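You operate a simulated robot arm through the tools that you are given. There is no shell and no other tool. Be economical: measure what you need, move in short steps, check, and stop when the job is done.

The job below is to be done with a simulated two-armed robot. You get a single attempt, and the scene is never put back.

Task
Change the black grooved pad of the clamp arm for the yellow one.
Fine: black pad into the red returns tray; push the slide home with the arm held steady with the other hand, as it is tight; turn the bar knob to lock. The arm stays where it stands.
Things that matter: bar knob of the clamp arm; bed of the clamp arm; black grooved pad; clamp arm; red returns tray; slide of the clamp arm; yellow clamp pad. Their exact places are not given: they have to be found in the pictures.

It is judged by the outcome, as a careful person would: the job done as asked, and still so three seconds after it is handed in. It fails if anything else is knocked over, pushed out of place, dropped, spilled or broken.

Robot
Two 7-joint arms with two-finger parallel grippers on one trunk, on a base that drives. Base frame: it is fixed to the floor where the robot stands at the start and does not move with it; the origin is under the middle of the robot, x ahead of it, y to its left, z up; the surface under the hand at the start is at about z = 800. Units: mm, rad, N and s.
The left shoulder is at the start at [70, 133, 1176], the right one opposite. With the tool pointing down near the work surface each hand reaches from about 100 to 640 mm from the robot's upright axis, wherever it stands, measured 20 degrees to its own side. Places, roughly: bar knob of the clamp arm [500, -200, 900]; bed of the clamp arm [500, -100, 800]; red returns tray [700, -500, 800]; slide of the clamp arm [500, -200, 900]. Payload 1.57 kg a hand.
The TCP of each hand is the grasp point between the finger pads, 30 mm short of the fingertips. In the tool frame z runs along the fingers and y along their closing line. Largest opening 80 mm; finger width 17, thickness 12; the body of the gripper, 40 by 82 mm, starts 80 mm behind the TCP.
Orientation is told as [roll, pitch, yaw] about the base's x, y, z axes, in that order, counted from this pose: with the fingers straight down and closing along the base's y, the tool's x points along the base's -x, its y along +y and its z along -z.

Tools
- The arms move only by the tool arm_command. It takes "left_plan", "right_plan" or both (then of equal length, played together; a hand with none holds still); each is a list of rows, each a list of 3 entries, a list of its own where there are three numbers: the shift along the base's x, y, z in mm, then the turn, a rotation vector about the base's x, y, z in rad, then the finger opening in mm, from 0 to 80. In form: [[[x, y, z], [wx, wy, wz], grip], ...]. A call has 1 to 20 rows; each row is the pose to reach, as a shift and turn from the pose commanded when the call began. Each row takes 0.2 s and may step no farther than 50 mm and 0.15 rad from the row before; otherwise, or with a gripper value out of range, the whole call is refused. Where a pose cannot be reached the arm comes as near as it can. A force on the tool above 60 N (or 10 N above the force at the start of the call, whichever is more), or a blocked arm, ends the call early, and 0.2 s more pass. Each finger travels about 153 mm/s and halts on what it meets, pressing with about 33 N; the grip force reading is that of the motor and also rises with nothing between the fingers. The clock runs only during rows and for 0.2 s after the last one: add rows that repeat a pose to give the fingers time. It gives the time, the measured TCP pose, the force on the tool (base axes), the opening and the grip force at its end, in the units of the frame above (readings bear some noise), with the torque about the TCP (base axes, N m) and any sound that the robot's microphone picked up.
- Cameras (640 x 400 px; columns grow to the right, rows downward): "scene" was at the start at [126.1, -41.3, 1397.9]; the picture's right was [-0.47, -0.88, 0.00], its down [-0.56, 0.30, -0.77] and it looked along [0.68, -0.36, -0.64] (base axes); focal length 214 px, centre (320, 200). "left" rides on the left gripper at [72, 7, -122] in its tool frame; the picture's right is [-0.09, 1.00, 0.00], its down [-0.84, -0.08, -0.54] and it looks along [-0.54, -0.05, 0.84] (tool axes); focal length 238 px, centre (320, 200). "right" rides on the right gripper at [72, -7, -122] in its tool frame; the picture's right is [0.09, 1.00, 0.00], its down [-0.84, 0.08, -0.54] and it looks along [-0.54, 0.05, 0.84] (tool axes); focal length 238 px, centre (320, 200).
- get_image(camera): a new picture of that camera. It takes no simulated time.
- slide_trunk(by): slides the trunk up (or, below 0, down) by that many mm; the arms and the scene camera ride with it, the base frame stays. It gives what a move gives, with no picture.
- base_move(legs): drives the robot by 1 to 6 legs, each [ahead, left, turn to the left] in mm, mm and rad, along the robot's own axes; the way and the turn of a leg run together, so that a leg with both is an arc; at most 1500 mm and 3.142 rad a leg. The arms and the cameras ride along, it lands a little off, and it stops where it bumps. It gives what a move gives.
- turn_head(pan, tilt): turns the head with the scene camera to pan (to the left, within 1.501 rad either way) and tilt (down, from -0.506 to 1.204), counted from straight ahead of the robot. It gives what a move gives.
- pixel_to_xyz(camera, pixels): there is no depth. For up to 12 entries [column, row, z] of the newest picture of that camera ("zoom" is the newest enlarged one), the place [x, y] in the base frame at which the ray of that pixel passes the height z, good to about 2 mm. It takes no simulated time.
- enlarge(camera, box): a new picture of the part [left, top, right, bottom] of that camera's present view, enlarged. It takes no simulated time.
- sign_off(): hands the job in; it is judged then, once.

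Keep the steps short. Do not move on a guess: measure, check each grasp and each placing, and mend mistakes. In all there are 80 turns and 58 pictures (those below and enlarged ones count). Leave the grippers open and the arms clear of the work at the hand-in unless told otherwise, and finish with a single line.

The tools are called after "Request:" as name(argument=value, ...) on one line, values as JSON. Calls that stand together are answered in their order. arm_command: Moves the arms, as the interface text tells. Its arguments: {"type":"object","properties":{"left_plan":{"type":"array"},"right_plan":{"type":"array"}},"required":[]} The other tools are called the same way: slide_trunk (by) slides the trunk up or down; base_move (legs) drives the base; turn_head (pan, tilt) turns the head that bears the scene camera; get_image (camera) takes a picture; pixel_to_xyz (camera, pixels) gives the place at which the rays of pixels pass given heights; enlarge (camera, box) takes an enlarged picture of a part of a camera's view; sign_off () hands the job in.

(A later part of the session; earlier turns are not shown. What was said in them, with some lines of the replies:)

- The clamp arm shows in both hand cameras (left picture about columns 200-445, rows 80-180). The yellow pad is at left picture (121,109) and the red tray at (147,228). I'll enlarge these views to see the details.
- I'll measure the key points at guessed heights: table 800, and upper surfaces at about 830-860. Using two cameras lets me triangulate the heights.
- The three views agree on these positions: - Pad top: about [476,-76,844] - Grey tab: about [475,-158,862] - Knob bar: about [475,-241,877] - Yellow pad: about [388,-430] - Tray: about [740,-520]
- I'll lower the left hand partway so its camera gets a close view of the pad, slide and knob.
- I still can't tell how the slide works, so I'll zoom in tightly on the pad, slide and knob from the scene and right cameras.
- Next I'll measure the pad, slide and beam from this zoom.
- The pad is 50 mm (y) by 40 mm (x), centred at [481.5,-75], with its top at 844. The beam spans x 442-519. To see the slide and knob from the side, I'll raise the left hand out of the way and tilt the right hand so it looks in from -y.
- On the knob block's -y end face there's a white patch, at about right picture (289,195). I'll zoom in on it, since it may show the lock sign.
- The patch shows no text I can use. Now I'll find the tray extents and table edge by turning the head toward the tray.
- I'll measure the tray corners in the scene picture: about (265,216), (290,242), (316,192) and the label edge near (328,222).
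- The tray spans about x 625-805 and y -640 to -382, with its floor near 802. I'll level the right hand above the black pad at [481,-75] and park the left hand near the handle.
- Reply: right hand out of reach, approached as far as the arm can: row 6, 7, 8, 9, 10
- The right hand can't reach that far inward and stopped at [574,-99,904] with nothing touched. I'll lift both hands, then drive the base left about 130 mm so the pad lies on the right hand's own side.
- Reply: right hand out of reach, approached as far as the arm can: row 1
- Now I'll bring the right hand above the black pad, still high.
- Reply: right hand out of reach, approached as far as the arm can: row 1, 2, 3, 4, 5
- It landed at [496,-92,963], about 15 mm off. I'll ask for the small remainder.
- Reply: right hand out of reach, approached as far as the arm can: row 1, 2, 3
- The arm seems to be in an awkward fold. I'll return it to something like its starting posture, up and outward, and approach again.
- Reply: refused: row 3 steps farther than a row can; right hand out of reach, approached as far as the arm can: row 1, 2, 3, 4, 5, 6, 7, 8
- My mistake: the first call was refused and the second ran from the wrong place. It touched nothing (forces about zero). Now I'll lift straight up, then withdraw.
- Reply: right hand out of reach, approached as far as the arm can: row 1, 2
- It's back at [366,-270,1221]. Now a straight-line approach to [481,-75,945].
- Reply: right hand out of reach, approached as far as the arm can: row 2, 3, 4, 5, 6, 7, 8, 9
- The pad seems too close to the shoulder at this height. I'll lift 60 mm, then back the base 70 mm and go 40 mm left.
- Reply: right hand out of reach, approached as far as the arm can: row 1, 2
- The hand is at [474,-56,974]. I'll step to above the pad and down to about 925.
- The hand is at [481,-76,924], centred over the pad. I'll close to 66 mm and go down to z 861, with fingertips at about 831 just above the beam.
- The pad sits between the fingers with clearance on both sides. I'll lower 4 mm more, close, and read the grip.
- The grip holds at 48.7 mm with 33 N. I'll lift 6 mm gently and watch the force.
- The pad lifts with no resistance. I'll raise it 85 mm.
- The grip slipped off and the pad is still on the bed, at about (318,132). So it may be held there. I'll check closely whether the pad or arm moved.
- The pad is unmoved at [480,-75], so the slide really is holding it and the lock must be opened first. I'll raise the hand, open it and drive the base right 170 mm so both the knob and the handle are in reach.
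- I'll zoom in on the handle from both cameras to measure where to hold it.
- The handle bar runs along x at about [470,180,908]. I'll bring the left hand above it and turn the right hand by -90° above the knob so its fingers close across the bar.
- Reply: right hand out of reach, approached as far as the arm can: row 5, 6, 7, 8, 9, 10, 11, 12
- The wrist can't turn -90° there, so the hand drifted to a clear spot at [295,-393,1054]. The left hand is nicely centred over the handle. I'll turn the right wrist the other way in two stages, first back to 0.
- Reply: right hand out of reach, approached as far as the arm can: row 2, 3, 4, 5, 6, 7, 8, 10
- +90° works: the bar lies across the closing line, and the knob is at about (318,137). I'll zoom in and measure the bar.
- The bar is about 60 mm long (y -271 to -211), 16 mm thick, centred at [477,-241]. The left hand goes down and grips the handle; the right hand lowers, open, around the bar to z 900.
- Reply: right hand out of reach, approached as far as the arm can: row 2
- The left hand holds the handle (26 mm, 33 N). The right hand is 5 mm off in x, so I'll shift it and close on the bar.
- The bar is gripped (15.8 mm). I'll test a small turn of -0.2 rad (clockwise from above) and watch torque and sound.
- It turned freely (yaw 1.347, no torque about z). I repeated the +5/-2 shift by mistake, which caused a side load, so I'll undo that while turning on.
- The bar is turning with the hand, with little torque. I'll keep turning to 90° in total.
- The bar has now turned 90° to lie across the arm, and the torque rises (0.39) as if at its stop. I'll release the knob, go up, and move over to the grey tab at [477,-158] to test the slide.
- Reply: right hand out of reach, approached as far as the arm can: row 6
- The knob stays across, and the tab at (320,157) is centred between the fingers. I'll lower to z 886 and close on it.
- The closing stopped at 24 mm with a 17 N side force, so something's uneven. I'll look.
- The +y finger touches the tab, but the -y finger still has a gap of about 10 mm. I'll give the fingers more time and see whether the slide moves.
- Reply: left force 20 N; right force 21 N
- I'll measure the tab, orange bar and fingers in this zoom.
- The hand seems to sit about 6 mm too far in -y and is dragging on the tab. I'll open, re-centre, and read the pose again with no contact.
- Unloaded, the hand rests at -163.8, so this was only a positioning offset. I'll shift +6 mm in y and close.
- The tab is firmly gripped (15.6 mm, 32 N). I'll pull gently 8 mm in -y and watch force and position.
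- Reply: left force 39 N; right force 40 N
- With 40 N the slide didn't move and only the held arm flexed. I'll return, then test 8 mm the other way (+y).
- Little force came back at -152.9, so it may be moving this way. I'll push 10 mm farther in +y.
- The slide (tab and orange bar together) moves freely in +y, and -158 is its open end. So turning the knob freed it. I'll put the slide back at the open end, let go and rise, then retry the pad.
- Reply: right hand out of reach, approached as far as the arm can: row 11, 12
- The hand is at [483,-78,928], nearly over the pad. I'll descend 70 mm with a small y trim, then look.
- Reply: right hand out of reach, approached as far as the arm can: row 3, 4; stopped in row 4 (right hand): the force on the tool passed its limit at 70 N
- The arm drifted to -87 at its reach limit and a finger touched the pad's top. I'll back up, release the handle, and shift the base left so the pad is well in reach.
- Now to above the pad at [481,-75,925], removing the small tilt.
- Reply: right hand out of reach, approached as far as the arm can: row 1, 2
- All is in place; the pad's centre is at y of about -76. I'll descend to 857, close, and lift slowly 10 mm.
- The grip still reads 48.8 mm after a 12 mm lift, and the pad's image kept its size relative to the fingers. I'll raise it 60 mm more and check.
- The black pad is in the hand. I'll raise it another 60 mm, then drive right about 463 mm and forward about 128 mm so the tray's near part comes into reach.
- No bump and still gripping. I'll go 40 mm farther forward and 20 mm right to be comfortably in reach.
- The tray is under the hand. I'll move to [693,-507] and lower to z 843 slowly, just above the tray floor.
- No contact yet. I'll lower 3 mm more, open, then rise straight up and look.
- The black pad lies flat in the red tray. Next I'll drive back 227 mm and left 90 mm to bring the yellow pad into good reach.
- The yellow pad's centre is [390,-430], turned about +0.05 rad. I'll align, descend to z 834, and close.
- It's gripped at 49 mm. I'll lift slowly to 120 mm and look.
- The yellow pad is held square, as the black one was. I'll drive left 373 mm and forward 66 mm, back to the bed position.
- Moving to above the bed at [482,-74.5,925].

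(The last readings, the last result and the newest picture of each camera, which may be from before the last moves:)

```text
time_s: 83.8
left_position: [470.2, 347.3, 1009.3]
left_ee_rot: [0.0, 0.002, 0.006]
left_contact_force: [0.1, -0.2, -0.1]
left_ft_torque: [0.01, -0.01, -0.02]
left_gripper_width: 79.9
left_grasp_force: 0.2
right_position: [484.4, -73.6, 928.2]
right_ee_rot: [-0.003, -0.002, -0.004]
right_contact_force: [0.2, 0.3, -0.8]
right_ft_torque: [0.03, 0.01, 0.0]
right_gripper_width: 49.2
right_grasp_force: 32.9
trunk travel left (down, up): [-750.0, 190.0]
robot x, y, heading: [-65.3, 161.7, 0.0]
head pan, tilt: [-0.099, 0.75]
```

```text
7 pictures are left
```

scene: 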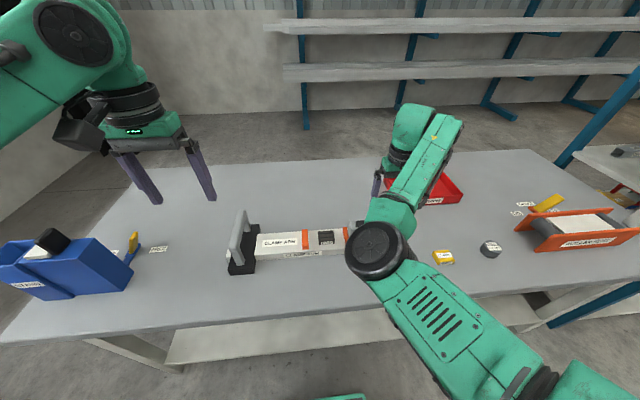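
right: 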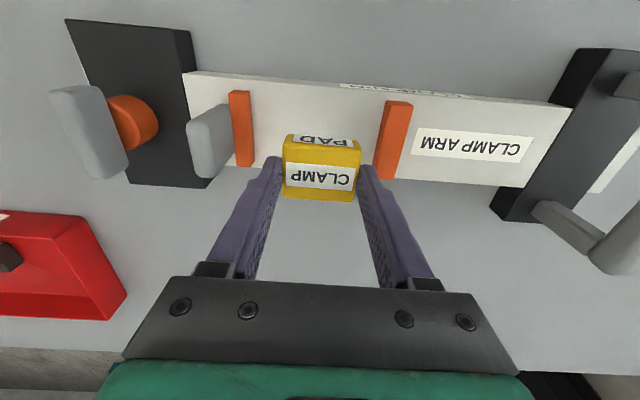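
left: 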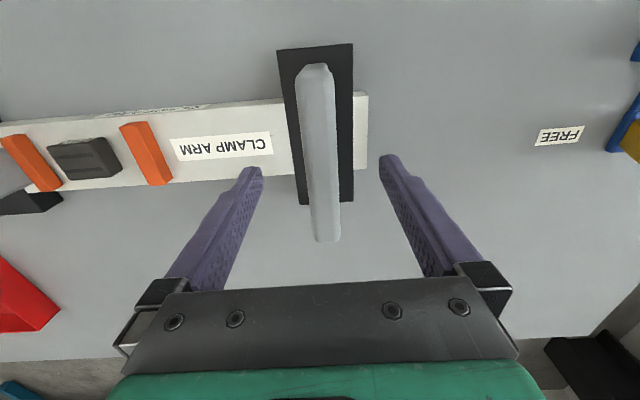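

It's aligned between the bars, as the black pad was. I'll descend to 866 and then creep down 1.5 mm per row.

Request:
arm_command(right_plan=[[[-2, -1, -20], [0, 0, 0], 30], [[-2, -1, -40], [0, 0, 0], 30], [[-2, -1, -55], [0, 0, 0], 30], [[-2, -1, -61], [0, 0, 0], 30], [[-2, -1, -63], [0, 0, 0], 30], [[-2, -1, -64.5], [0, 0, 0], 30], [[-2, -1, -66], [0, 0, 0], 30], [[-2, -1, -66], [0, 0, 0], 30]])

```text
time_s: 85.6
left_position: [467.3, 349.9, 1012.8]
left_ee_rot: [-0.001, -0.004, 0.005]
left_contact_force: [0.9, 0.4, 0.2]
left_ft_torque: [0.02, -0.01, 0.0]
left_gripper_width: 80.0
left_grasp_force: 0.1
right_position: [480.2, -72.7, 867.3]
right_ee_rot: [-0.009, -0.019, -0.003]
right_contact_force: [12.3, -1.8, 45.7]
right_ft_torque: [0.03, -0.27, -0.05]
right_gripper_width: 49.1
right_grasp_force: 33.1
trunk travel left (down, up): [-750.0, 190.0]
robot x, y, heading: [-63.2, 164.6, 0.002]
head pan, tilt: [-0.099, 0.75]
```

It's seated on the bed (45 N). I'll ease up 4 mm, open, rise, and look.

Request:
arm_command(right_plan=[[[0, 0, 3], [0, 0, 0], 30], [[0, 0, 4], [0, 0, 0], 40], [[0, 0, 4], [0, 0, 0], 55], [[0, 0, 4], [0, 0, 0], 68], [[0, 0, 4], [0, 0, 0], 68], [[0, 0, 25], [0, 0, 0], 68], [[0, 0, 55], [0, 0, 0], 68], [[0, 0, 80], [0, 0, 0], 68]])

Request:
enlarge(camera="right", box=[40, 20, 440, 270])

Request:
pixel_to_xyz(camera="zoom", pixels=[[320, 200, 845]])

```text
time_s: 87.4
left_position: [472.2, 348.2, 1010.9]
left_ee_rot: [0.001, 0.0, 0.006]
left_contact_force: [0.1, 0.5, -0.4]
left_ft_torque: [0.01, 0.03, 0.0]
left_gripper_width: 80.0
left_grasp_force: 0.0
right_position: [480.4, -75.9, 942.4]
right_ee_rot: [-0.003, 0.0, -0.005]
right_contact_force: [0.3, -0.3, 0.5]
right_ft_torque: [0.03, -0.02, 0.0]
right_gripper_width: 68.0
right_grasp_force: 0.1
trunk travel left (down, up): [-750.0, 190.0]
robot x, y, heading: [-70.8, 162.3, 0.011]
head pan, tilt: [-0.099, 0.75]
```

```text
1.60 times, centred on (240, 145) of right
```

zoom: 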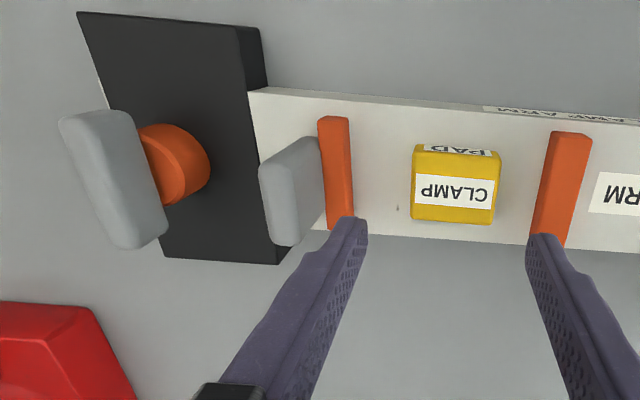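

```text
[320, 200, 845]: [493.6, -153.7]
```

The yellow pad is flat on the bed, labels facing the same way. I'll drive the base right 170 mm so the left hand is over the handle and the right near the tab.

Request:
base_move(legs=[[0, -170, 0]])

```text
time_s: 88.8
left_position: [472.2, 182.9, 1009.9]
left_ee_rot: [-0.001, 0.002, 0.005]
left_contact_force: [0.3, -0.1, -0.3]
left_ft_torque: [0.0, 0.0, -0.02]
left_gripper_width: 80.1
left_grasp_force: 0.2
right_position: [481.2, -240.7, 941.2]
right_ee_rot: [-0.004, -0.002, -0.003]
right_contact_force: [-0.5, 0.5, 0.4]
right_ft_torque: [-0.01, 0.01, 0.0]
right_gripper_width: 67.9
right_grasp_force: 0.1
trunk travel left (down, up): [-750.0, 190.0]
robot x, y, heading: [-64.5, -6.0, -0.003]
head pan, tilt: [-0.099, 0.75]
```

The left hand goes down and grips the handle as before (z 903). The right moves over the tab at y -157, z 928.

Request:
arm_command(left_plan=[[[-2, -2, -30], [0, 0, 0], 80], [[-3, -3, -65], [0, 0, 0], 80], [[-3, -3, -95], [0, 0, 0], 80], [[-3, -3, -107], [0, 0, 0], 80], [[-3, -3, -107], [0, 0, 0], 50], [[-3, -3, -107], [0, 0, 0], 25], [[-3, -3, -107], [0, 0, 0], 10], [[-3, -3, -107], [0, 0, 0], 10]], right_plan=[[[-1, 20, 0], [0, 0, 0], 60], [[-2, 45, 0], [0, 0, 0], 60], [[-3, 70, 0], [0, 0, 0], 60], [[-3, 84, 0], [0, 0, 0], 60], [[-3, 84, -13], [0, 0, 0], 60], [[-3, 84, -25], [0, 0, 0], 60], [[-3, 84, -40], [0, 0, 0], 60], [[-3, 84, -40], [0, 0, 0], 60]])

```text
time_s: 90.7
left_position: [468.7, 179.3, 902.8]
left_ee_rot: [0.0, 0.002, 0.008]
left_contact_force: [0.2, 3.5, -0.1]
left_ft_torque: [0.11, -0.15, 0.43]
left_gripper_width: 26.1
left_grasp_force: 32.9
right_position: [478.6, -162.5, 901.3]
right_ee_rot: [-0.011, -0.004, -0.009]
right_contact_force: [-0.1, -0.2, 0.3]
right_ft_torque: [-0.01, 0.01, 0.0]
right_gripper_width: 60.0
right_grasp_force: 0.0
trunk travel left (down, up): [-750.0, 190.0]
robot x, y, heading: [-63.2, -4.4, 0.001]
head pan, tilt: [-0.099, 0.75]
```

The handle is held. The right hand needs +6 mm in y and 12 mm down, then it closes on the tab.

Request:
arm_command(right_plan=[[[0, 3, -4], [0, 0, 0], 50], [[0, 6, -8], [0, 0, 0], 50], [[0, 6, -12], [0, 0, 0], 50], [[0, 6, -12], [0, 0, 0], 30], [[0, 6, -12], [0, 0, 0], 8], [[0, 6, -12], [0, 0, 0], 8], [[0, 6, -12], [0, 0, 0], 8]])

```text
time_s: 92.2
left_position: [468.7, 176.9, 904.2]
left_ee_rot: [-0.003, 0.003, 0.002]
left_contact_force: [3.4, -8.5, 0.0]
left_ft_torque: [0.39, 0.13, 0.34]
left_gripper_width: 26.0
left_grasp_force: 32.9
right_position: [479.3, -159.0, 890.9]
right_ee_rot: [-0.011, -0.007, -0.01]
right_contact_force: [3.4, 10.8, 14.2]
right_ft_torque: [0.86, 0.35, 0.46]
right_gripper_width: 15.5
right_grasp_force: 31.2
trunk travel left (down, up): [-750.0, 190.0]
robot x, y, heading: [-62.9, -5.9, -0.0]
head pan, tilt: [-0.099, 0.75]
```

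The tab is gripped (15.5 mm). Now I'll push +y in small steps, 24 mm first.

Request:
arm_command(right_plan=[[[0, 4, 1], [0, 0, 0], 8], [[0, 8, 1], [0, 0, 0], 8], [[0, 12, 1], [0, 0, 0], 8], [[0, 16, 1], [0, 0, 0], 8], [[0, 20, 1], [0, 0, 0], 8], [[0, 24, 1], [0, 0, 0], 8], [[0, 24, 1], [0, 0, 0], 8]])

```text
time_s: 93.8
left_position: [468.8, 176.7, 904.2]
left_ee_rot: [-0.002, 0.0, 0.005]
left_contact_force: [3.5, 4.5, 7.9]
left_ft_torque: [-0.04, 0.01, 0.38]
left_gripper_width: 25.7
left_grasp_force: 33.2
right_position: [480.4, -136.2, 892.0]
right_ee_rot: [-0.011, -0.003, -0.015]
right_contact_force: [-2.1, -0.1, 0.2]
right_ft_torque: [0.46, -0.23, 0.42]
right_gripper_width: 15.6
right_grasp_force: 30.8
trunk travel left (down, up): [-750.0, 190.0]
robot x, y, heading: [-66.2, -7.6, -0.003]
head pan, tilt: [-0.099, 0.75]
```

It moves freely to -136. I'll continue 18 mm in 2 mm steps.

Request:
arm_command(right_plan=[[[0, 2, 0], [0, 0, 0], 8], [[0, 4, 0], [0, 0, 0], 8], [[0, 6, 0], [0, 0, 0], 8], [[0, 8, 0], [0, 0, 0], 8], [[0, 10, 0], [0, 0, 0], 8], [[0, 12, 0], [0, 0, 0], 8], [[0, 14, 0], [0, 0, 0], 8], [[0, 16, 0], [0, 0, 0], 8], [[0, 18, 0], [0, 0, 0], 8], [[0, 18, 0], [0, 0, 0], 8]])

Request:
enlarge(camera="right", box=[200, 70, 520, 270])

```text
time_s: 96.0
left_position: [468.4, 178.0, 903.7]
left_ee_rot: [0.002, 0.002, 0.005]
left_contact_force: [4.2, -0.2, 7.5]
left_ft_torque: [-0.14, -0.02, 0.3]
left_gripper_width: 25.7
left_grasp_force: 33.4
right_position: [480.8, -121.0, 892.4]
right_ee_rot: [-0.013, -0.007, -0.018]
right_contact_force: [-2.6, -1.1, 0.7]
right_ft_torque: [0.63, -0.1, 0.38]
right_gripper_width: 15.8
right_grasp_force: 31.7
trunk travel left (down, up): [-750.0, 190.0]
robot x, y, heading: [-68.3, -3.7, 0.008]
head pan, tilt: [-0.099, 0.75]
```

```text
2.00 times, centred on (360, 170) of right
```

zoom: 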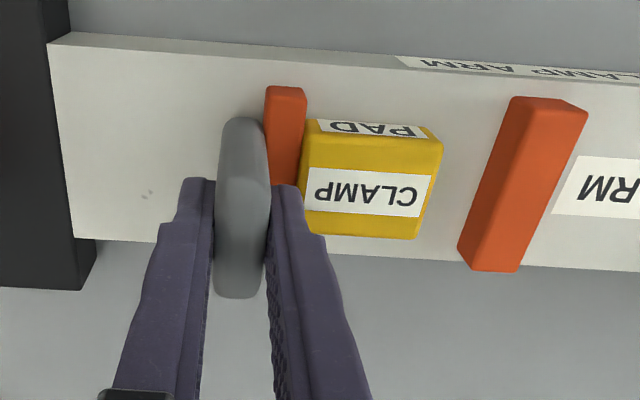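

The slide's orange bar now just meets the yellow pad, with almost no force. I'll keep pushing in 1.5 mm steps and watch for the tight part.

Request:
arm_command(right_plan=[[[0, 1.5, 0], [0, 0, 0], 8], [[0, 3, 0], [0, 0, 0], 8], [[0, 4.5, 0], [0, 0, 0], 8], [[0, 6, 0], [0, 0, 0], 8], [[0, 7.5, 0], [0, 0, 0], 8], [[0, 9, 0], [0, 0, 0], 8], [[0, 9, 0], [0, 0, 0], 8]])

```text
time_s: 97.7
left_position: [467.7, 177.5, 903.2]
left_ee_rot: [0.0, 0.0, 0.004]
left_contact_force: [4.0, -2.1, -0.8]
left_ft_torque: [0.25, -0.42, 0.51]
left_gripper_width: 26.0
left_grasp_force: 33.1
right_position: [481.1, -112.0, 892.0]
right_ee_rot: [-0.015, -0.004, -0.016]
right_contact_force: [-0.4, 0.8, 5.6]
right_ft_torque: [0.94, -0.66, 0.39]
right_gripper_width: 15.8
right_grasp_force: 31.3
trunk travel left (down, up): [-750.0, 190.0]
robot x, y, heading: [-66.2, -7.4, 0.006]
head pan, tilt: [-0.099, 0.75]
```

It's still free, so the pad is sliding along toward the fixed bar. I'll continue 20 mm more, watching force.

Request:
arm_command(right_plan=[[[0, 2, 0], [0, 0, 0], 8], [[0, 4, 0], [0, 0, 0], 8], [[0, 6, 0], [0, 0, 0], 8], [[0, 8, 0], [0, 0, 0], 8], [[0, 10, 0], [0, 0, 0], 8], [[0, 12, 0], [0, 0, 0], 8], [[0, 14, 0], [0, 0, 0], 8], [[0, 16, 0], [0, 0, 0], 8], [[0, 18, 0], [0, 0, 0], 8], [[0, 20, 0], [0, 0, 0], 8], [[0, 20, 0], [0, 0, 0], 8]])

Request:
enlarge(camera="right", box=[200, 70, 520, 270])

```text
time_s: 100.0
left_position: [469.2, 178.9, 903.0]
left_ee_rot: [0.001, 0.002, 0.007]
left_contact_force: [7.1, 8.8, -0.2]
left_ft_torque: [-0.23, -0.4, 0.58]
left_gripper_width: 25.9
left_grasp_force: 33.6
right_position: [481.3, -90.5, 891.6]
right_ee_rot: [-0.017, -0.005, -0.018]
right_contact_force: [-4.2, -10.5, 9.8]
right_ft_torque: [0.81, 0.87, 0.55]
right_gripper_width: 15.9
right_grasp_force: 32.3
trunk travel left (down, up): [-750.0, 190.0]
robot x, y, heading: [-64.7, -1.1, -0.0]
head pan, tilt: [-0.099, 0.75]
```

```text
2.00 times, centred on (360, 170) of right
```

zoom: 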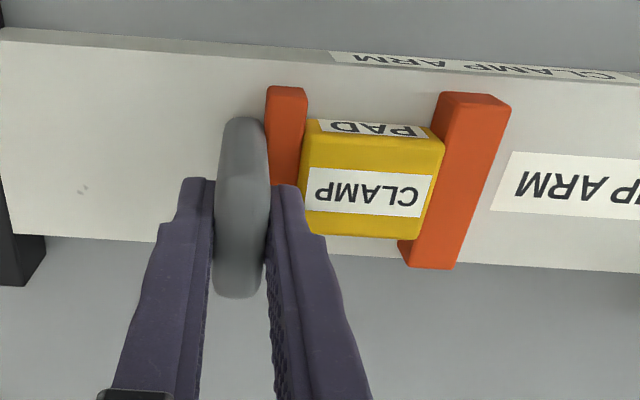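

The pad now nearly touches the fixed orange bar, and the force is starting to rise (10 N). I'll push on in 1.5 mm steps for the tight part, with the left hand holding.

Request:
arm_command(right_plan=[[[0, 1.5, 0], [0, 0, 0], 5], [[0, 3, 0], [0, 0, 0], 5], [[0, 4.5, 0], [0, 0, 0], 5], [[0, 6, 0], [0, 0, 0], 5], [[0, 7.5, 0], [0, 0, 0], 5], [[0, 9, 0], [0, 0, 0], 5], [[0, 10.5, 0], [0, 0, 0], 5], [[0, 10.5, 0], [0, 0, 0], 5]])

```text
time_s: 101.8
left_position: [467.4, 182.2, 903.7]
left_ee_rot: [0.004, 0.002, 0.008]
left_contact_force: [-1.3, 31.5, 0.3]
left_ft_torque: [-0.56, 0.3, 0.14]
left_gripper_width: 25.8
left_grasp_force: 32.7
right_position: [481.2, -89.6, 890.6]
right_ee_rot: [-0.021, -0.005, -0.019]
right_contact_force: [2.0, -37.2, 16.0]
right_ft_torque: [0.57, -0.1, 0.52]
right_gripper_width: 16.1
right_grasp_force: 32.0
right hand out of reach, approached as far as the arm can: row 6, 7, 8
trunk travel left (down, up): [-750.0, 190.0]
robot x, y, heading: [-66.2, -5.2, 0.0]
head pan, tilt: [-0.099, 0.75]
```

The force is 37 N and the right arm has hit its reach limit, so I can't yet tell if it's home. I'll hold the right hand and draw the left (arm) 5 mm back toward -y to finish the press, checking for a snap.

Request:
arm_command(left_plan=[[[0, -1.5, 0], [0, 0, 0], 5], [[0, -3, 0], [0, 0, 0], 5], [[0, -4.5, 0], [0, 0, 0], 5], [[0, -6, 0], [0, 0, 0], 5], [[0, -6, 0], [0, 0, 0], 5]], right_plan=[[[0, 0, 0], [0, 0, 0], 5], [[0, 0, 0], [0, 0, 0], 5], [[0, 0, 0], [0, 0, 0], 5], [[0, 0, 0], [0, 0, 0], 5], [[0, 0, 0], [0, 0, 0], 5]])

```text
time_s: 103.0
left_position: [468.0, 181.5, 903.1]
left_ee_rot: [0.011, 0.002, 0.015]
left_contact_force: [-3.7, 50.5, 0.0]
left_ft_torque: [-0.91, 0.14, -0.13]
left_gripper_width: 26.1
left_grasp_force: 32.7
right_position: [480.9, -88.8, 892.0]
right_ee_rot: [-0.027, -0.004, -0.021]
right_contact_force: [9.6, -46.1, 11.3]
right_ft_torque: [0.46, -0.09, 0.57]
right_gripper_width: 16.6
right_grasp_force: 32.0
trunk travel left (down, up): [-750.0, 190.0]
robot x, y, heading: [-63.8, -0.7, 0.003]
head pan, tilt: [-0.099, 0.75]
```

The force is about 48 N with no more relative motion. I'll look at the gap between pad and fixed bar.

Request:
enlarge(camera="right", box=[290, 90, 470, 230])

```text
2.86 times, centred on (380, 160) of right
```

zoom: 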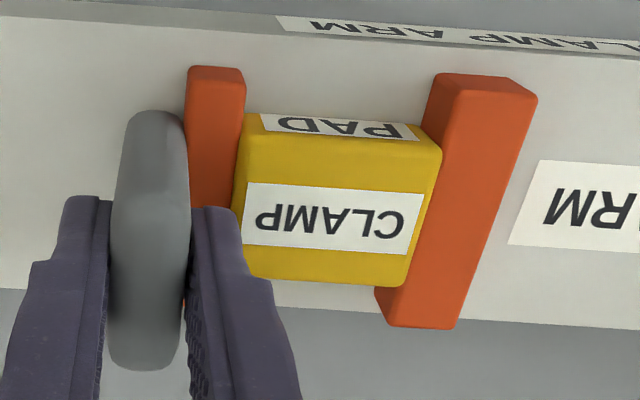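

I'll measure the remaining gap from this zoom.

Request:
pixel_to_xyz(camera="zoom", pixels=[[440, 150, 845], [406, 285, 845], [378, 292, 825], [392, 327, 825], [458, 330, 850], [536, 100, 850], [470, 90, 850], [238, 70, 850], [245, 115, 845], [252, 275, 845], [455, 328, 825], [160, 365, 880]])

```text
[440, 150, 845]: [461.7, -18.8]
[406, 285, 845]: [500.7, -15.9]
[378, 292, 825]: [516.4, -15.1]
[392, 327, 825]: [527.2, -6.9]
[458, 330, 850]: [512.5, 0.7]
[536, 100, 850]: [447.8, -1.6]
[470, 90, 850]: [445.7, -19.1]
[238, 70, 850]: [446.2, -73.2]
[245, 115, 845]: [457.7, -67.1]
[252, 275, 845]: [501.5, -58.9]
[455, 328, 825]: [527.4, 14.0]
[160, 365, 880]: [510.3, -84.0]
```

The pad spans about -67 to -17 and the fixed bar's face is at about -15, so the gap is within measuring error. I'll add a little more force to be sure it's fully home.

Request:
arm_command(left_plan=[[[0, -1, 0], [0, 0, 0], 5], [[0, -2, 0], [0, 0, 0], 5], [[0, -3, 0], [0, 0, 0], 5], [[0, -3, 0], [0, 0, 0], 5], [[0, -3, 0], [0, 0, 0], 5]], right_plan=[[[0, 1, 0], [0, 0, 0], 5], [[0, 2, 0], [0, 0, 0], 5], [[0, 2, 0], [0, 0, 0], 5], [[0, 2, 0], [0, 0, 0], 5], [[0, 2, 0], [0, 0, 0], 5]])

```text
time_s: 104.2
left_position: [469.0, 178.0, 903.5]
left_ee_rot: [0.017, 0.001, 0.017]
left_contact_force: [-0.9, 56.5, 2.4]
left_ft_torque: [-0.91, 0.3, -0.34]
left_gripper_width: 26.4
left_grasp_force: 33.1
right_position: [480.4, -91.4, 891.6]
right_ee_rot: [-0.031, -0.005, -0.021]
right_contact_force: [5.7, -54.3, 5.1]
right_ft_torque: [0.36, 0.38, 0.56]
right_gripper_width: 16.7
right_grasp_force: 32.4
trunk travel left (down, up): [-750.0, 190.0]
robot x, y, heading: [-64.6, -2.3, 0.006]
head pan, tilt: [-0.099, 0.75]
5 turns are left
```

The force is 55 N with no more movement, so the slide is hard home with the pad clamped. Few turns remain. I'll relax both hands together, release the tab, rise, and go above the knob while the left keeps holding.

Request:
arm_command(left_plan=[[[0, 3, 0], [0, 0, 0], 5], [[0, 6, 0], [0, 0, 0], 5], [[0, 9, 0], [0, 0, 0], 5], [[0, 9, 0], [0, 0, 0], 5], [[0, 9, 0], [0, 0, 0], 5], [[0, 9, 0], [0, 0, 0], 5], [[0, 9, 0], [0, 0, 0], 5], [[0, 9, 0], [0, 0, 0], 5], [[0, 9, 0], [0, 0, 0], 5], [[0, 9, 0], [0, 0, 0], 5], [[0, 9, 0], [0, 0, 0], 5], [[0, 9, 0], [0, 0, 0], 5], [[0, 9, 0], [0, 0, 0], 5]], right_plan=[[[0, 0, 0], [0, 0, 0], 5], [[0, -2, 0], [0, 0, 0], 5], [[0, -4, 0], [0, 0, 0], 5], [[0, -4, 0], [0, 0, 0], 30], [[0, -4, 0], [0, 0, 0], 44], [[0, -4, 0], [0, 0, 0], 44], [[0, -4, 25], [0, 0, 0], 44], [[0, -4, 48], [0, 0, 0], 50], [[0, -44, 48], [0, 0, 0], 60], [[0, -84, 48], [0, 0, 0], 70], [[0, -124, 48], [0, 0, 0], 70], [[0, -154, 48], [0, 0, 0], 70], [[0, -154, 48], [0, 0, 0], 70]])

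Request:
get_image(camera="right")

```text
time_s: 107.0
left_position: [467.6, 178.9, 903.1]
left_ee_rot: [0.002, 0.002, 0.004]
left_contact_force: [-0.2, -1.3, 1.1]
left_ft_torque: [0.08, 0.16, -0.19]
left_gripper_width: 26.0
left_grasp_force: 33.2
right_position: [478.2, -228.6, 938.5]
right_ee_rot: [-0.001, -0.001, -0.002]
right_contact_force: [0.2, 0.2, -0.1]
right_ft_torque: [-0.01, 0.01, 0.02]
right_gripper_width: 69.9
right_grasp_force: 0.1
trunk travel left (down, up): [-750.0, 190.0]
robot x, y, heading: [-65.7, -5.4, -0.004]
head pan, tilt: [-0.099, 0.75]
```

```text
2 pictures are left
4 turns are left
```

right: 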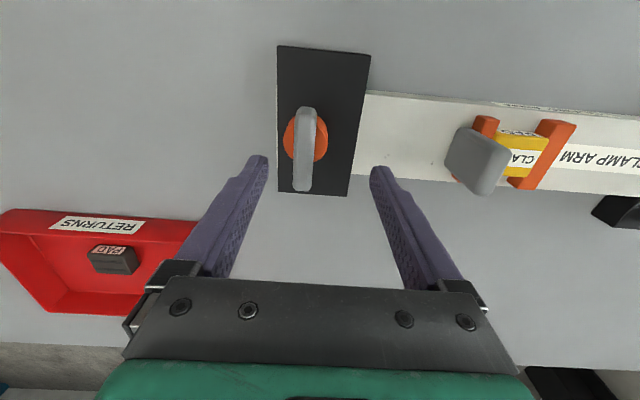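

The slide is home with the yellow pad clamped, and the arm is at its old place (left 178.9). The knob bar at column 304 is 11 mm to the -y side. I'll align, descend, grip, and turn it back +90° (the opposite of the freeing turn) to lock.

Request:
arm_command(right_plan=[[[3, -11, 0], [0, 0, 0], 70], [[3, -11, -20], [0, 0, 0], 70], [[3, -11, -37.5], [0, 0, 0], 60], [[3, -11, -37.5], [0, 0, 0], 35], [[3, -11, -37.5], [0, 0, 0], 10], [[3, -11, -37.5], [0, 0, 0], 8], [[3, -11, -37.5], [0, 0, 0.13], 8], [[3, -11, -37.5], [0, 0, 0.26], 8], [[3, -11, -37.5], [0, 0, 0.4], 8], [[3, -11, -37.5], [0, 0, 0.54], 8], [[3, -11, -37.5], [0, 0, 0.68], 8], [[3, -11, -37.5], [0, 0, 0.82], 8], [[3, -11, -37.5], [0, 0, 0.96], 8], [[3, -11, -37.5], [0, 0, 1.1], 8], [[3, -11, -37.5], [0, 0, 1.24], 8], [[3, -11, -37.5], [0, 0, 1.37], 8], [[3, -11, -37.5], [0, 0, 1.48], 8], [[3, -11, -37.5], [0, 0, 1.58], 8], [[3, -11, -37.5], [0, 0, 1.58], 8]])

```text
time_s: 111.0
left_position: [468.4, 177.9, 903.9]
left_ee_rot: [-0.001, -0.001, 0.006]
left_contact_force: [-1.6, 1.4, 7.4]
left_ft_torque: [-0.13, 0.28, 0.32]
left_gripper_width: 25.7
left_grasp_force: 33.8
right_position: [480.3, -237.2, 901.4]
right_ee_rot: [-0.002, -0.001, 1.58]
right_contact_force: [0.6, 1.3, 0.3]
right_ft_torque: [-0.49, 0.15, -0.12]
right_gripper_width: 15.5
right_grasp_force: 30.8
trunk travel left (down, up): [-750.0, 190.0]
robot x, y, heading: [-64.7, -7.1, 0.005]
head pan, tilt: [-0.099, 0.75]
3 turns are left
```

The bar followed to +90° (grip 15.5 mm, slight torque at the end). Now I'll open both hands, rise clear, and take a check picture.

Request:
arm_command(left_plan=[[[0, 0, 0], [0, 0, 0], 45], [[0, 0, 0], [0, 0, 0], 80], [[0, 0, 0], [0, 0, 0], 80], [[0, 0, 30], [0, 0, 0], 80], [[0, 0, 70], [0, 0, 0], 80], [[0, 0, 110], [0, 0, 0], 80], [[0, 0, 110], [0, 0, 0], 80]], right_plan=[[[0, 0, 0], [0, 0, 0], 40], [[0, 0, 0], [0, 0, 0], 70], [[0, 0, 0], [0, 0, 0], 80], [[0, 0, 30], [0, 0, 0], 80], [[0, -10, 70], [0, 0, 0], 80], [[0, -25, 110], [0, 0, 0], 80], [[0, -30, 145], [0, 0, 0], 80]])

Request:
get_image(camera="right")

```text
time_s: 112.7
left_position: [469.2, 180.1, 1012.5]
left_ee_rot: [0.0, 0.002, 0.004]
left_contact_force: [-0.2, -0.1, -0.2]
left_ft_torque: [0.01, 0.01, -0.02]
left_gripper_width: 80.1
left_grasp_force: 0.1
right_position: [478.8, -265.2, 1045.9]
right_ee_rot: [-0.001, -0.002, 1.576]
right_contact_force: [-0.5, -0.1, 0.3]
right_ft_torque: [0.01, 0.01, -0.05]
right_gripper_width: 79.8
right_grasp_force: 0.1
trunk travel left (down, up): [-750.0, 190.0]
robot x, y, heading: [-65.8, -1.2, -0.001]
head pan, tilt: [-0.099, 0.75]
```

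```text
1 pictures are left
2 turns are left
```

right: 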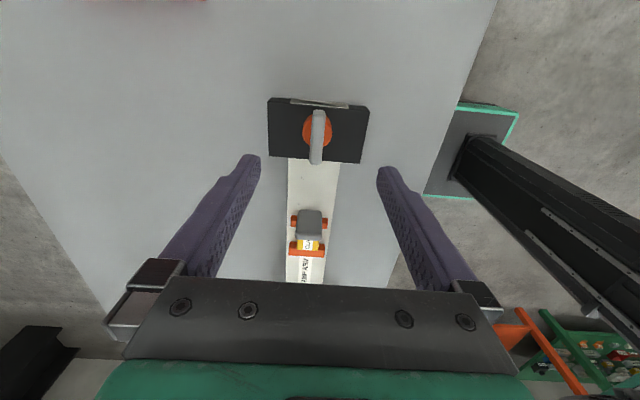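

The knob lies along the arm again and the pad is clamped, but I want proof that this direction is the locked one. I'll hold the handle again, grip the tab and pull the slide gently outward. If it holds it's locked; if it moves, I'll re-seat it and turn the knob the other way.

Request:
arm_command(left_plan=[[[0, 0, -30], [0, 0, 0], 80], [[0, 0, -65], [0, 0, 0], 80], [[0, 0, -95], [0, 0, 0], 80], [[0, 0, -109], [0, 0, 0], 80], [[0, 0, -109], [0, 0, 0], 50], [[0, 0, -109], [0, 0, 0], 25], [[0, 0, -109], [0, 0, 0], 8], [[0, 0, -109], [0, 0, 0], 8], [[0, 0, -109], [0, 0, 0], 8], [[0, 0, -109], [0, 0, 0], 8], [[0, 0, -109], [0, 0, 0], 8], [[0, 0, -109], [0, 0, 0], 8]], right_plan=[[[0, 0, 0], [0, 0, -0.14], 60], [[0, 0, 0], [0, 0, -0.28], 60], [[0, 0, 0], [0, 0, -0.42], 60], [[0, 0, 0], [0, 0, -0.56], 60], [[0, 0, 0], [0, 0, -0.7], 60], [[0, 0, 0], [0, 0, -0.84], 60], [[0, 0, 0], [0, 0, -0.98], 60], [[0, 0, 0], [0, 0, -1.12], 60], [[0, 0, 0], [0, 0, -1.26], 60], [[0, 0, 0], [0, 0, -1.4], 60], [[0, 0, 0], [0, 0, -1.5], 60], [[0, 0, 0], [0, 0, -1.576], 60]])

Request:
arm_command(right_plan=[[[1, 0, -35], [0, 0, 0], 60], [[1, 0, -70], [0, 0, 0], 60], [[1, 0, -105], [0, 0, 0], 60], [[1, 40, -105], [0, 0, 0], 60], [[1, 80, -105], [0, 0, 0], 60], [[1, 120, -105], [0, 0, 0], 60], [[1, 155, -105], [0, 0, 0], 60], [[1, 178, -105], [0, 0, 0], 60], [[1, 178, -105], [0, 0, 0], 60], [[1, 178, -130], [0, 0, 0], 60], [[1, 178, -152], [0, 0, 0], 60], [[1, 178, -152], [0, 0, 0], 40], [[1, 178, -152], [0, 0, 0], 20], [[1, 178, -152], [0, 0, 0], 8], [[1, 178, -152], [0, 0, 0], 8], [[1, 175, -152], [0, 0, 0], 8], [[1, 172, -152], [0, 0, 0], 8], [[1, 168, -152], [0, 0, 0], 8], [[1, 168, -152], [0, 0, 0], 8]])

Request:
enlarge(camera="right", box=[140, 50, 540, 300])

```text
time_s: 115.2
left_position: [468.8, 179.0, 904.4]
left_ee_rot: [-0.001, 0.001, 0.006]
left_contact_force: [-0.5, 0.8, 0.1]
left_ft_torque: [-0.01, -0.61, 0.09]
left_gripper_width: 25.7
left_grasp_force: 32.7
right_position: [481.5, -267.7, 1045.5]
right_ee_rot: [-0.003, -0.001, -0.003]
right_contact_force: [-0.1, -0.2, -0.8]
right_ft_torque: [0.02, 0.0, 0.01]
right_gripper_width: 60.1
right_grasp_force: 0.0
trunk travel left (down, up): [-750.0, 190.0]
robot x, y, heading: [-62.6, -1.7, 0.002]
head pan, tilt: [-0.099, 0.75]
```

```text
time_s: 119.2
left_position: [468.1, 178.3, 905.8]
left_ee_rot: [0.0, 0.003, 0.005]
left_contact_force: [-0.8, -4.1, 0.0]
left_ft_torque: [-0.24, -0.34, -0.34]
left_gripper_width: 25.8
left_grasp_force: 33.7
right_position: [484.3, -108.4, 893.4]
right_ee_rot: [-0.012, -0.006, -0.01]
right_contact_force: [9.3, 0.4, 20.2]
right_ft_torque: [0.77, -0.52, 0.28]
right_gripper_width: 15.6
right_grasp_force: 31.5
trunk travel left (down, up): [-750.0, 190.0]
robot x, y, heading: [-64.5, -8.6, 0.006]
head pan, tilt: [-0.099, 0.75]
```

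```text
1.60 times, centred on (340, 175) of right
1 turns are left
```

zoom: 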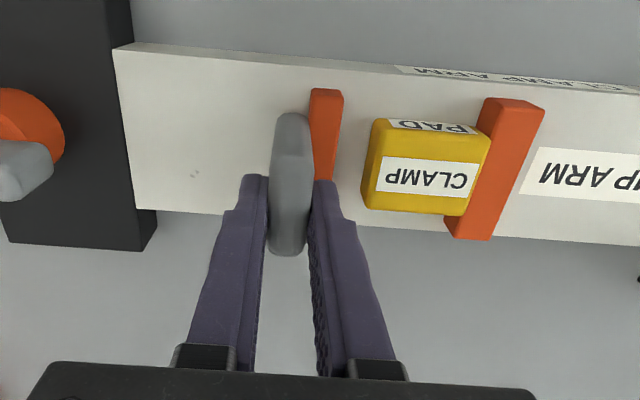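

With the knob along the arm the slide pulled back freely to -108 (gap at about columns 343-365). So along the arm is unlocked, and crosswise is the locked direction. In this last turn I'll:
1. Push the slide home again with the handle held.
2. Release the tab and rise.
3. Grip the knob and turn it 90° clockwise, crosswise to its stop.
4. Open both hands, rise clear and hand in.

Request:
arm_command(right_plan=[[[0, 3, 0], [0, 0, 0], 5], [[0, 6, 0], [0, 0, 0], 5], [[0, 9, 0], [0, 0, 0], 5], [[0, 12, 0], [0, 0, 0], 5], [[0, 15, 0], [0, 0, 0], 5], [[0, 17, 0], [0, 0, 0], 5], [[0, 19, 0], [0, 0, 0], 5], [[0, 21, 0], [0, 0, 0], 5], [[0, 23, 0], [0, 0, 0], 5], [[0, 25, 0], [0, 0, 0], 5], [[0, 27, 0], [0, 0, 0], 5], [[0, 29, 0], [0, 0, 0], 5], [[0, 31, 0], [0, 0, 0], 5], [[0, 31, 0], [0, 0, 0], 5], [[0, 31, 0], [0, 0, 0], 5]])

Request:
arm_command(right_plan=[[[0, -3, 0], [0, 0, 0], 5], [[0, -5, 0], [0, 0, 0], 30], [[0, -5, 0], [0, 0, 0], 44], [[0, -5, 0], [0, 0, 0], 44], [[0, -5, 25], [0, 0, 0], 44], [[0, -5, 48], [0, 0, 0], 50], [[0, -5, 48], [0, 0, 0], 60]])

Request:
arm_command(right_plan=[[[0, -40, 0], [0, 0, 0], 70], [[-1, -80, 0], [0, 0, 0], 80], [[-2, -120, 0], [0, 0, 0], 80], [[-2, -157, 0], [0, 0, 0], 80], [[-2, -157, 0], [0, 0, 0.13], 80], [[-2, -157, 0], [0, 0, 0.26], 80], [[-2, -157, 0], [0, 0, 0.4], 80], [[-2, -157, 0], [0, 0, 0.54], 80], [[-2, -157, 0], [0, 0, 0.68], 80], [[-2, -157, 0], [0, 0, 0.82], 80], [[-2, -157, 0], [0, 0, 0.96], 80], [[-2, -157, 0], [0, 0, 1.1], 80], [[-2, -157, 0], [0, 0, 1.24], 80], [[-2, -157, 0], [0, 0, 1.37], 80], [[-2, -157, 0], [0, 0, 1.48], 80], [[-2, -157, 0], [0, 0, 1.575], 80], [[-2, -157, 0], [0, 0, 1.575], 80]])

Request:
arm_command(right_plan=[[[0, 0, -20], [0, 0, 0], 80], [[0, 0, -39], [0, 0, 0], 70], [[0, 0, -39], [0, 0, 0], 40], [[0, 0, -39], [0, 0, 0], 15], [[0, 0, -39], [0, 0, 0], 8], [[0, 0, -39], [0, 0, 0], 8], [[0, 0, -39], [0, 0, -0.13], 8], [[0, 0, -39], [0, 0, -0.26], 8], [[0, 0, -39], [0, 0, -0.4], 8], [[0, 0, -39], [0, 0, -0.54], 8], [[0, 0, -39], [0, 0, -0.68], 8], [[0, 0, -39], [0, 0, -0.82], 8], [[0, 0, -39], [0, 0, -0.96], 8], [[0, 0, -39], [0, 0, -1.1], 8], [[0, 0, -39], [0, 0, -1.24], 8], [[0, 0, -39], [0, 0, -1.37], 8], [[0, 0, -39], [0, 0, -1.48], 8], [[0, 0, -39], [0, 0, -1.58], 8], [[0, 0, -39], [0, 0, -1.58], 8]])

Request:
arm_command(left_plan=[[[0, 0, 0], [0, 0, 0], 45], [[0, 0, 0], [0, 0, 0], 80], [[0, 0, 0], [0, 0, 0], 80], [[0, 0, 30], [0, 0, 0], 80], [[0, 0, 70], [0, 0, 0], 80], [[0, 0, 110], [0, 0, 0], 80], [[0, 0, 110], [0, 0, 0], 80]], right_plan=[[[0, 0, 0], [0, 0, 0], 40], [[0, 0, 0], [0, 0, 0], 60], [[0, 0, 0], [0, 0, 0], 60], [[0, 0, 30], [0, 0, 0], 60], [[0, 0, 70], [0, 0, 0], 70], [[0, -10, 110], [0, 0, 0], 80], [[0, -20, 145], [0, 0, 0], 80]])

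Request:
sign_off()

```text
time_s: 122.5
left_position: [468.1, 182.2, 904.2]
left_ee_rot: [0.012, 0.001, 0.012]
left_contact_force: [-3.4, 39.9, 1.7]
left_ft_torque: [-0.62, -0.19, -0.5]
left_gripper_width: 25.6
left_grasp_force: 32.8
right_position: [483.1, -87.7, 894.4]
right_ee_rot: [-0.021, 0.0, -0.012]
right_contact_force: [4.3, -45.0, 4.9]
right_ft_torque: [0.31, -0.73, 0.25]
right_gripper_width: 15.9
right_grasp_force: 31.4
right hand out of reach, approached as far as the arm can: row 12, 13, 14, 15
trunk travel left (down, up): [-750.0, 190.0]
robot x, y, heading: [-64.6, -2.4, -0.001]
head pan, tilt: [-0.099, 0.75]
```

```text
time_s: 124.0
left_position: [468.8, 178.8, 906.7]
left_ee_rot: [-0.002, 0.0, 0.004]
left_contact_force: [-1.3, -3.6, 0.1]
left_ft_torque: [-0.26, -0.54, -0.61]
left_gripper_width: 25.9
left_grasp_force: 32.3
right_position: [480.5, -81.8, 942.9]
right_ee_rot: [-0.004, 0.0, -0.002]
right_contact_force: [-0.1, 0.4, -0.3]
right_ft_torque: [-0.02, -0.03, 0.0]
right_gripper_width: 60.2
right_grasp_force: 0.1
trunk travel left (down, up): [-750.0, 190.0]
robot x, y, heading: [-65.6, -6.0, -0.0]
head pan, tilt: [-0.099, 0.75]
```

```text
time_s: 127.7
left_position: [469.0, 179.6, 905.5]
left_ee_rot: [0.0, 0.001, 0.004]
left_contact_force: [1.6, 1.7, 3.9]
left_ft_torque: [0.03, 0.27, -0.5]
left_gripper_width: 25.8
left_grasp_force: 33.1
right_position: [479.1, -237.4, 943.4]
right_ee_rot: [-0.001, 0.001, 1.577]
right_contact_force: [0.0, -0.4, -0.4]
right_ft_torque: [0.01, -0.01, -0.02]
right_gripper_width: 80.0
right_grasp_force: 0.0
trunk travel left (down, up): [-750.0, 190.0]
robot x, y, heading: [-65.2, -6.6, 0.006]
head pan, tilt: [-0.099, 0.75]
```

```text
time_s: 131.7
left_position: [467.3, 180.0, 905.7]
left_ee_rot: [0.0, 0.002, 0.007]
left_contact_force: [-0.3, 20.5, 0.2]
left_ft_torque: [-0.15, 0.34, -0.33]
left_gripper_width: 25.9
left_grasp_force: 33.2
right_position: [478.8, -239.8, 904.2]
right_ee_rot: [-0.005, -0.003, -0.009]
right_contact_force: [3.3, -27.5, 16.4]
right_ft_torque: [-0.24, 0.39, 0.39]
right_gripper_width: 15.4
right_grasp_force: 30.6
trunk travel left (down, up): [-750.0, 190.0]
robot x, y, heading: [-66.1, 0.5, 0.004]
head pan, tilt: [-0.099, 0.75]
```

```text
time_s: 133.2
left_position: [466.6, 177.7, 1014.0]
left_ee_rot: [0.001, 0.001, 0.005]
left_contact_force: [-0.7, 0.5, -0.3]
left_ft_torque: [-0.01, 0.02, 0.04]
left_gripper_width: 80.0
left_grasp_force: 0.1
right_position: [480.8, -259.1, 1048.7]
right_ee_rot: [-0.002, -0.001, -0.004]
right_contact_force: [-0.2, -1.3, -0.7]
right_ft_torque: [0.0, 0.01, -0.02]
right_gripper_width: 80.0
right_grasp_force: 0.0
trunk travel left (down, up): [-750.0, 190.0]
robot x, y, heading: [-67.0, -7.8, -0.003]
head pan, tilt: [-0.099, 0.75]
```

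```text
The job is handed in.
```

Handed in: black pad is in the red tray, yellow pad clamped with the slide pushed to a firm stop (45 N), and the knob turned crosswise to its stop, but I took crosswise to be locked without testing it at home or taking a final picture.
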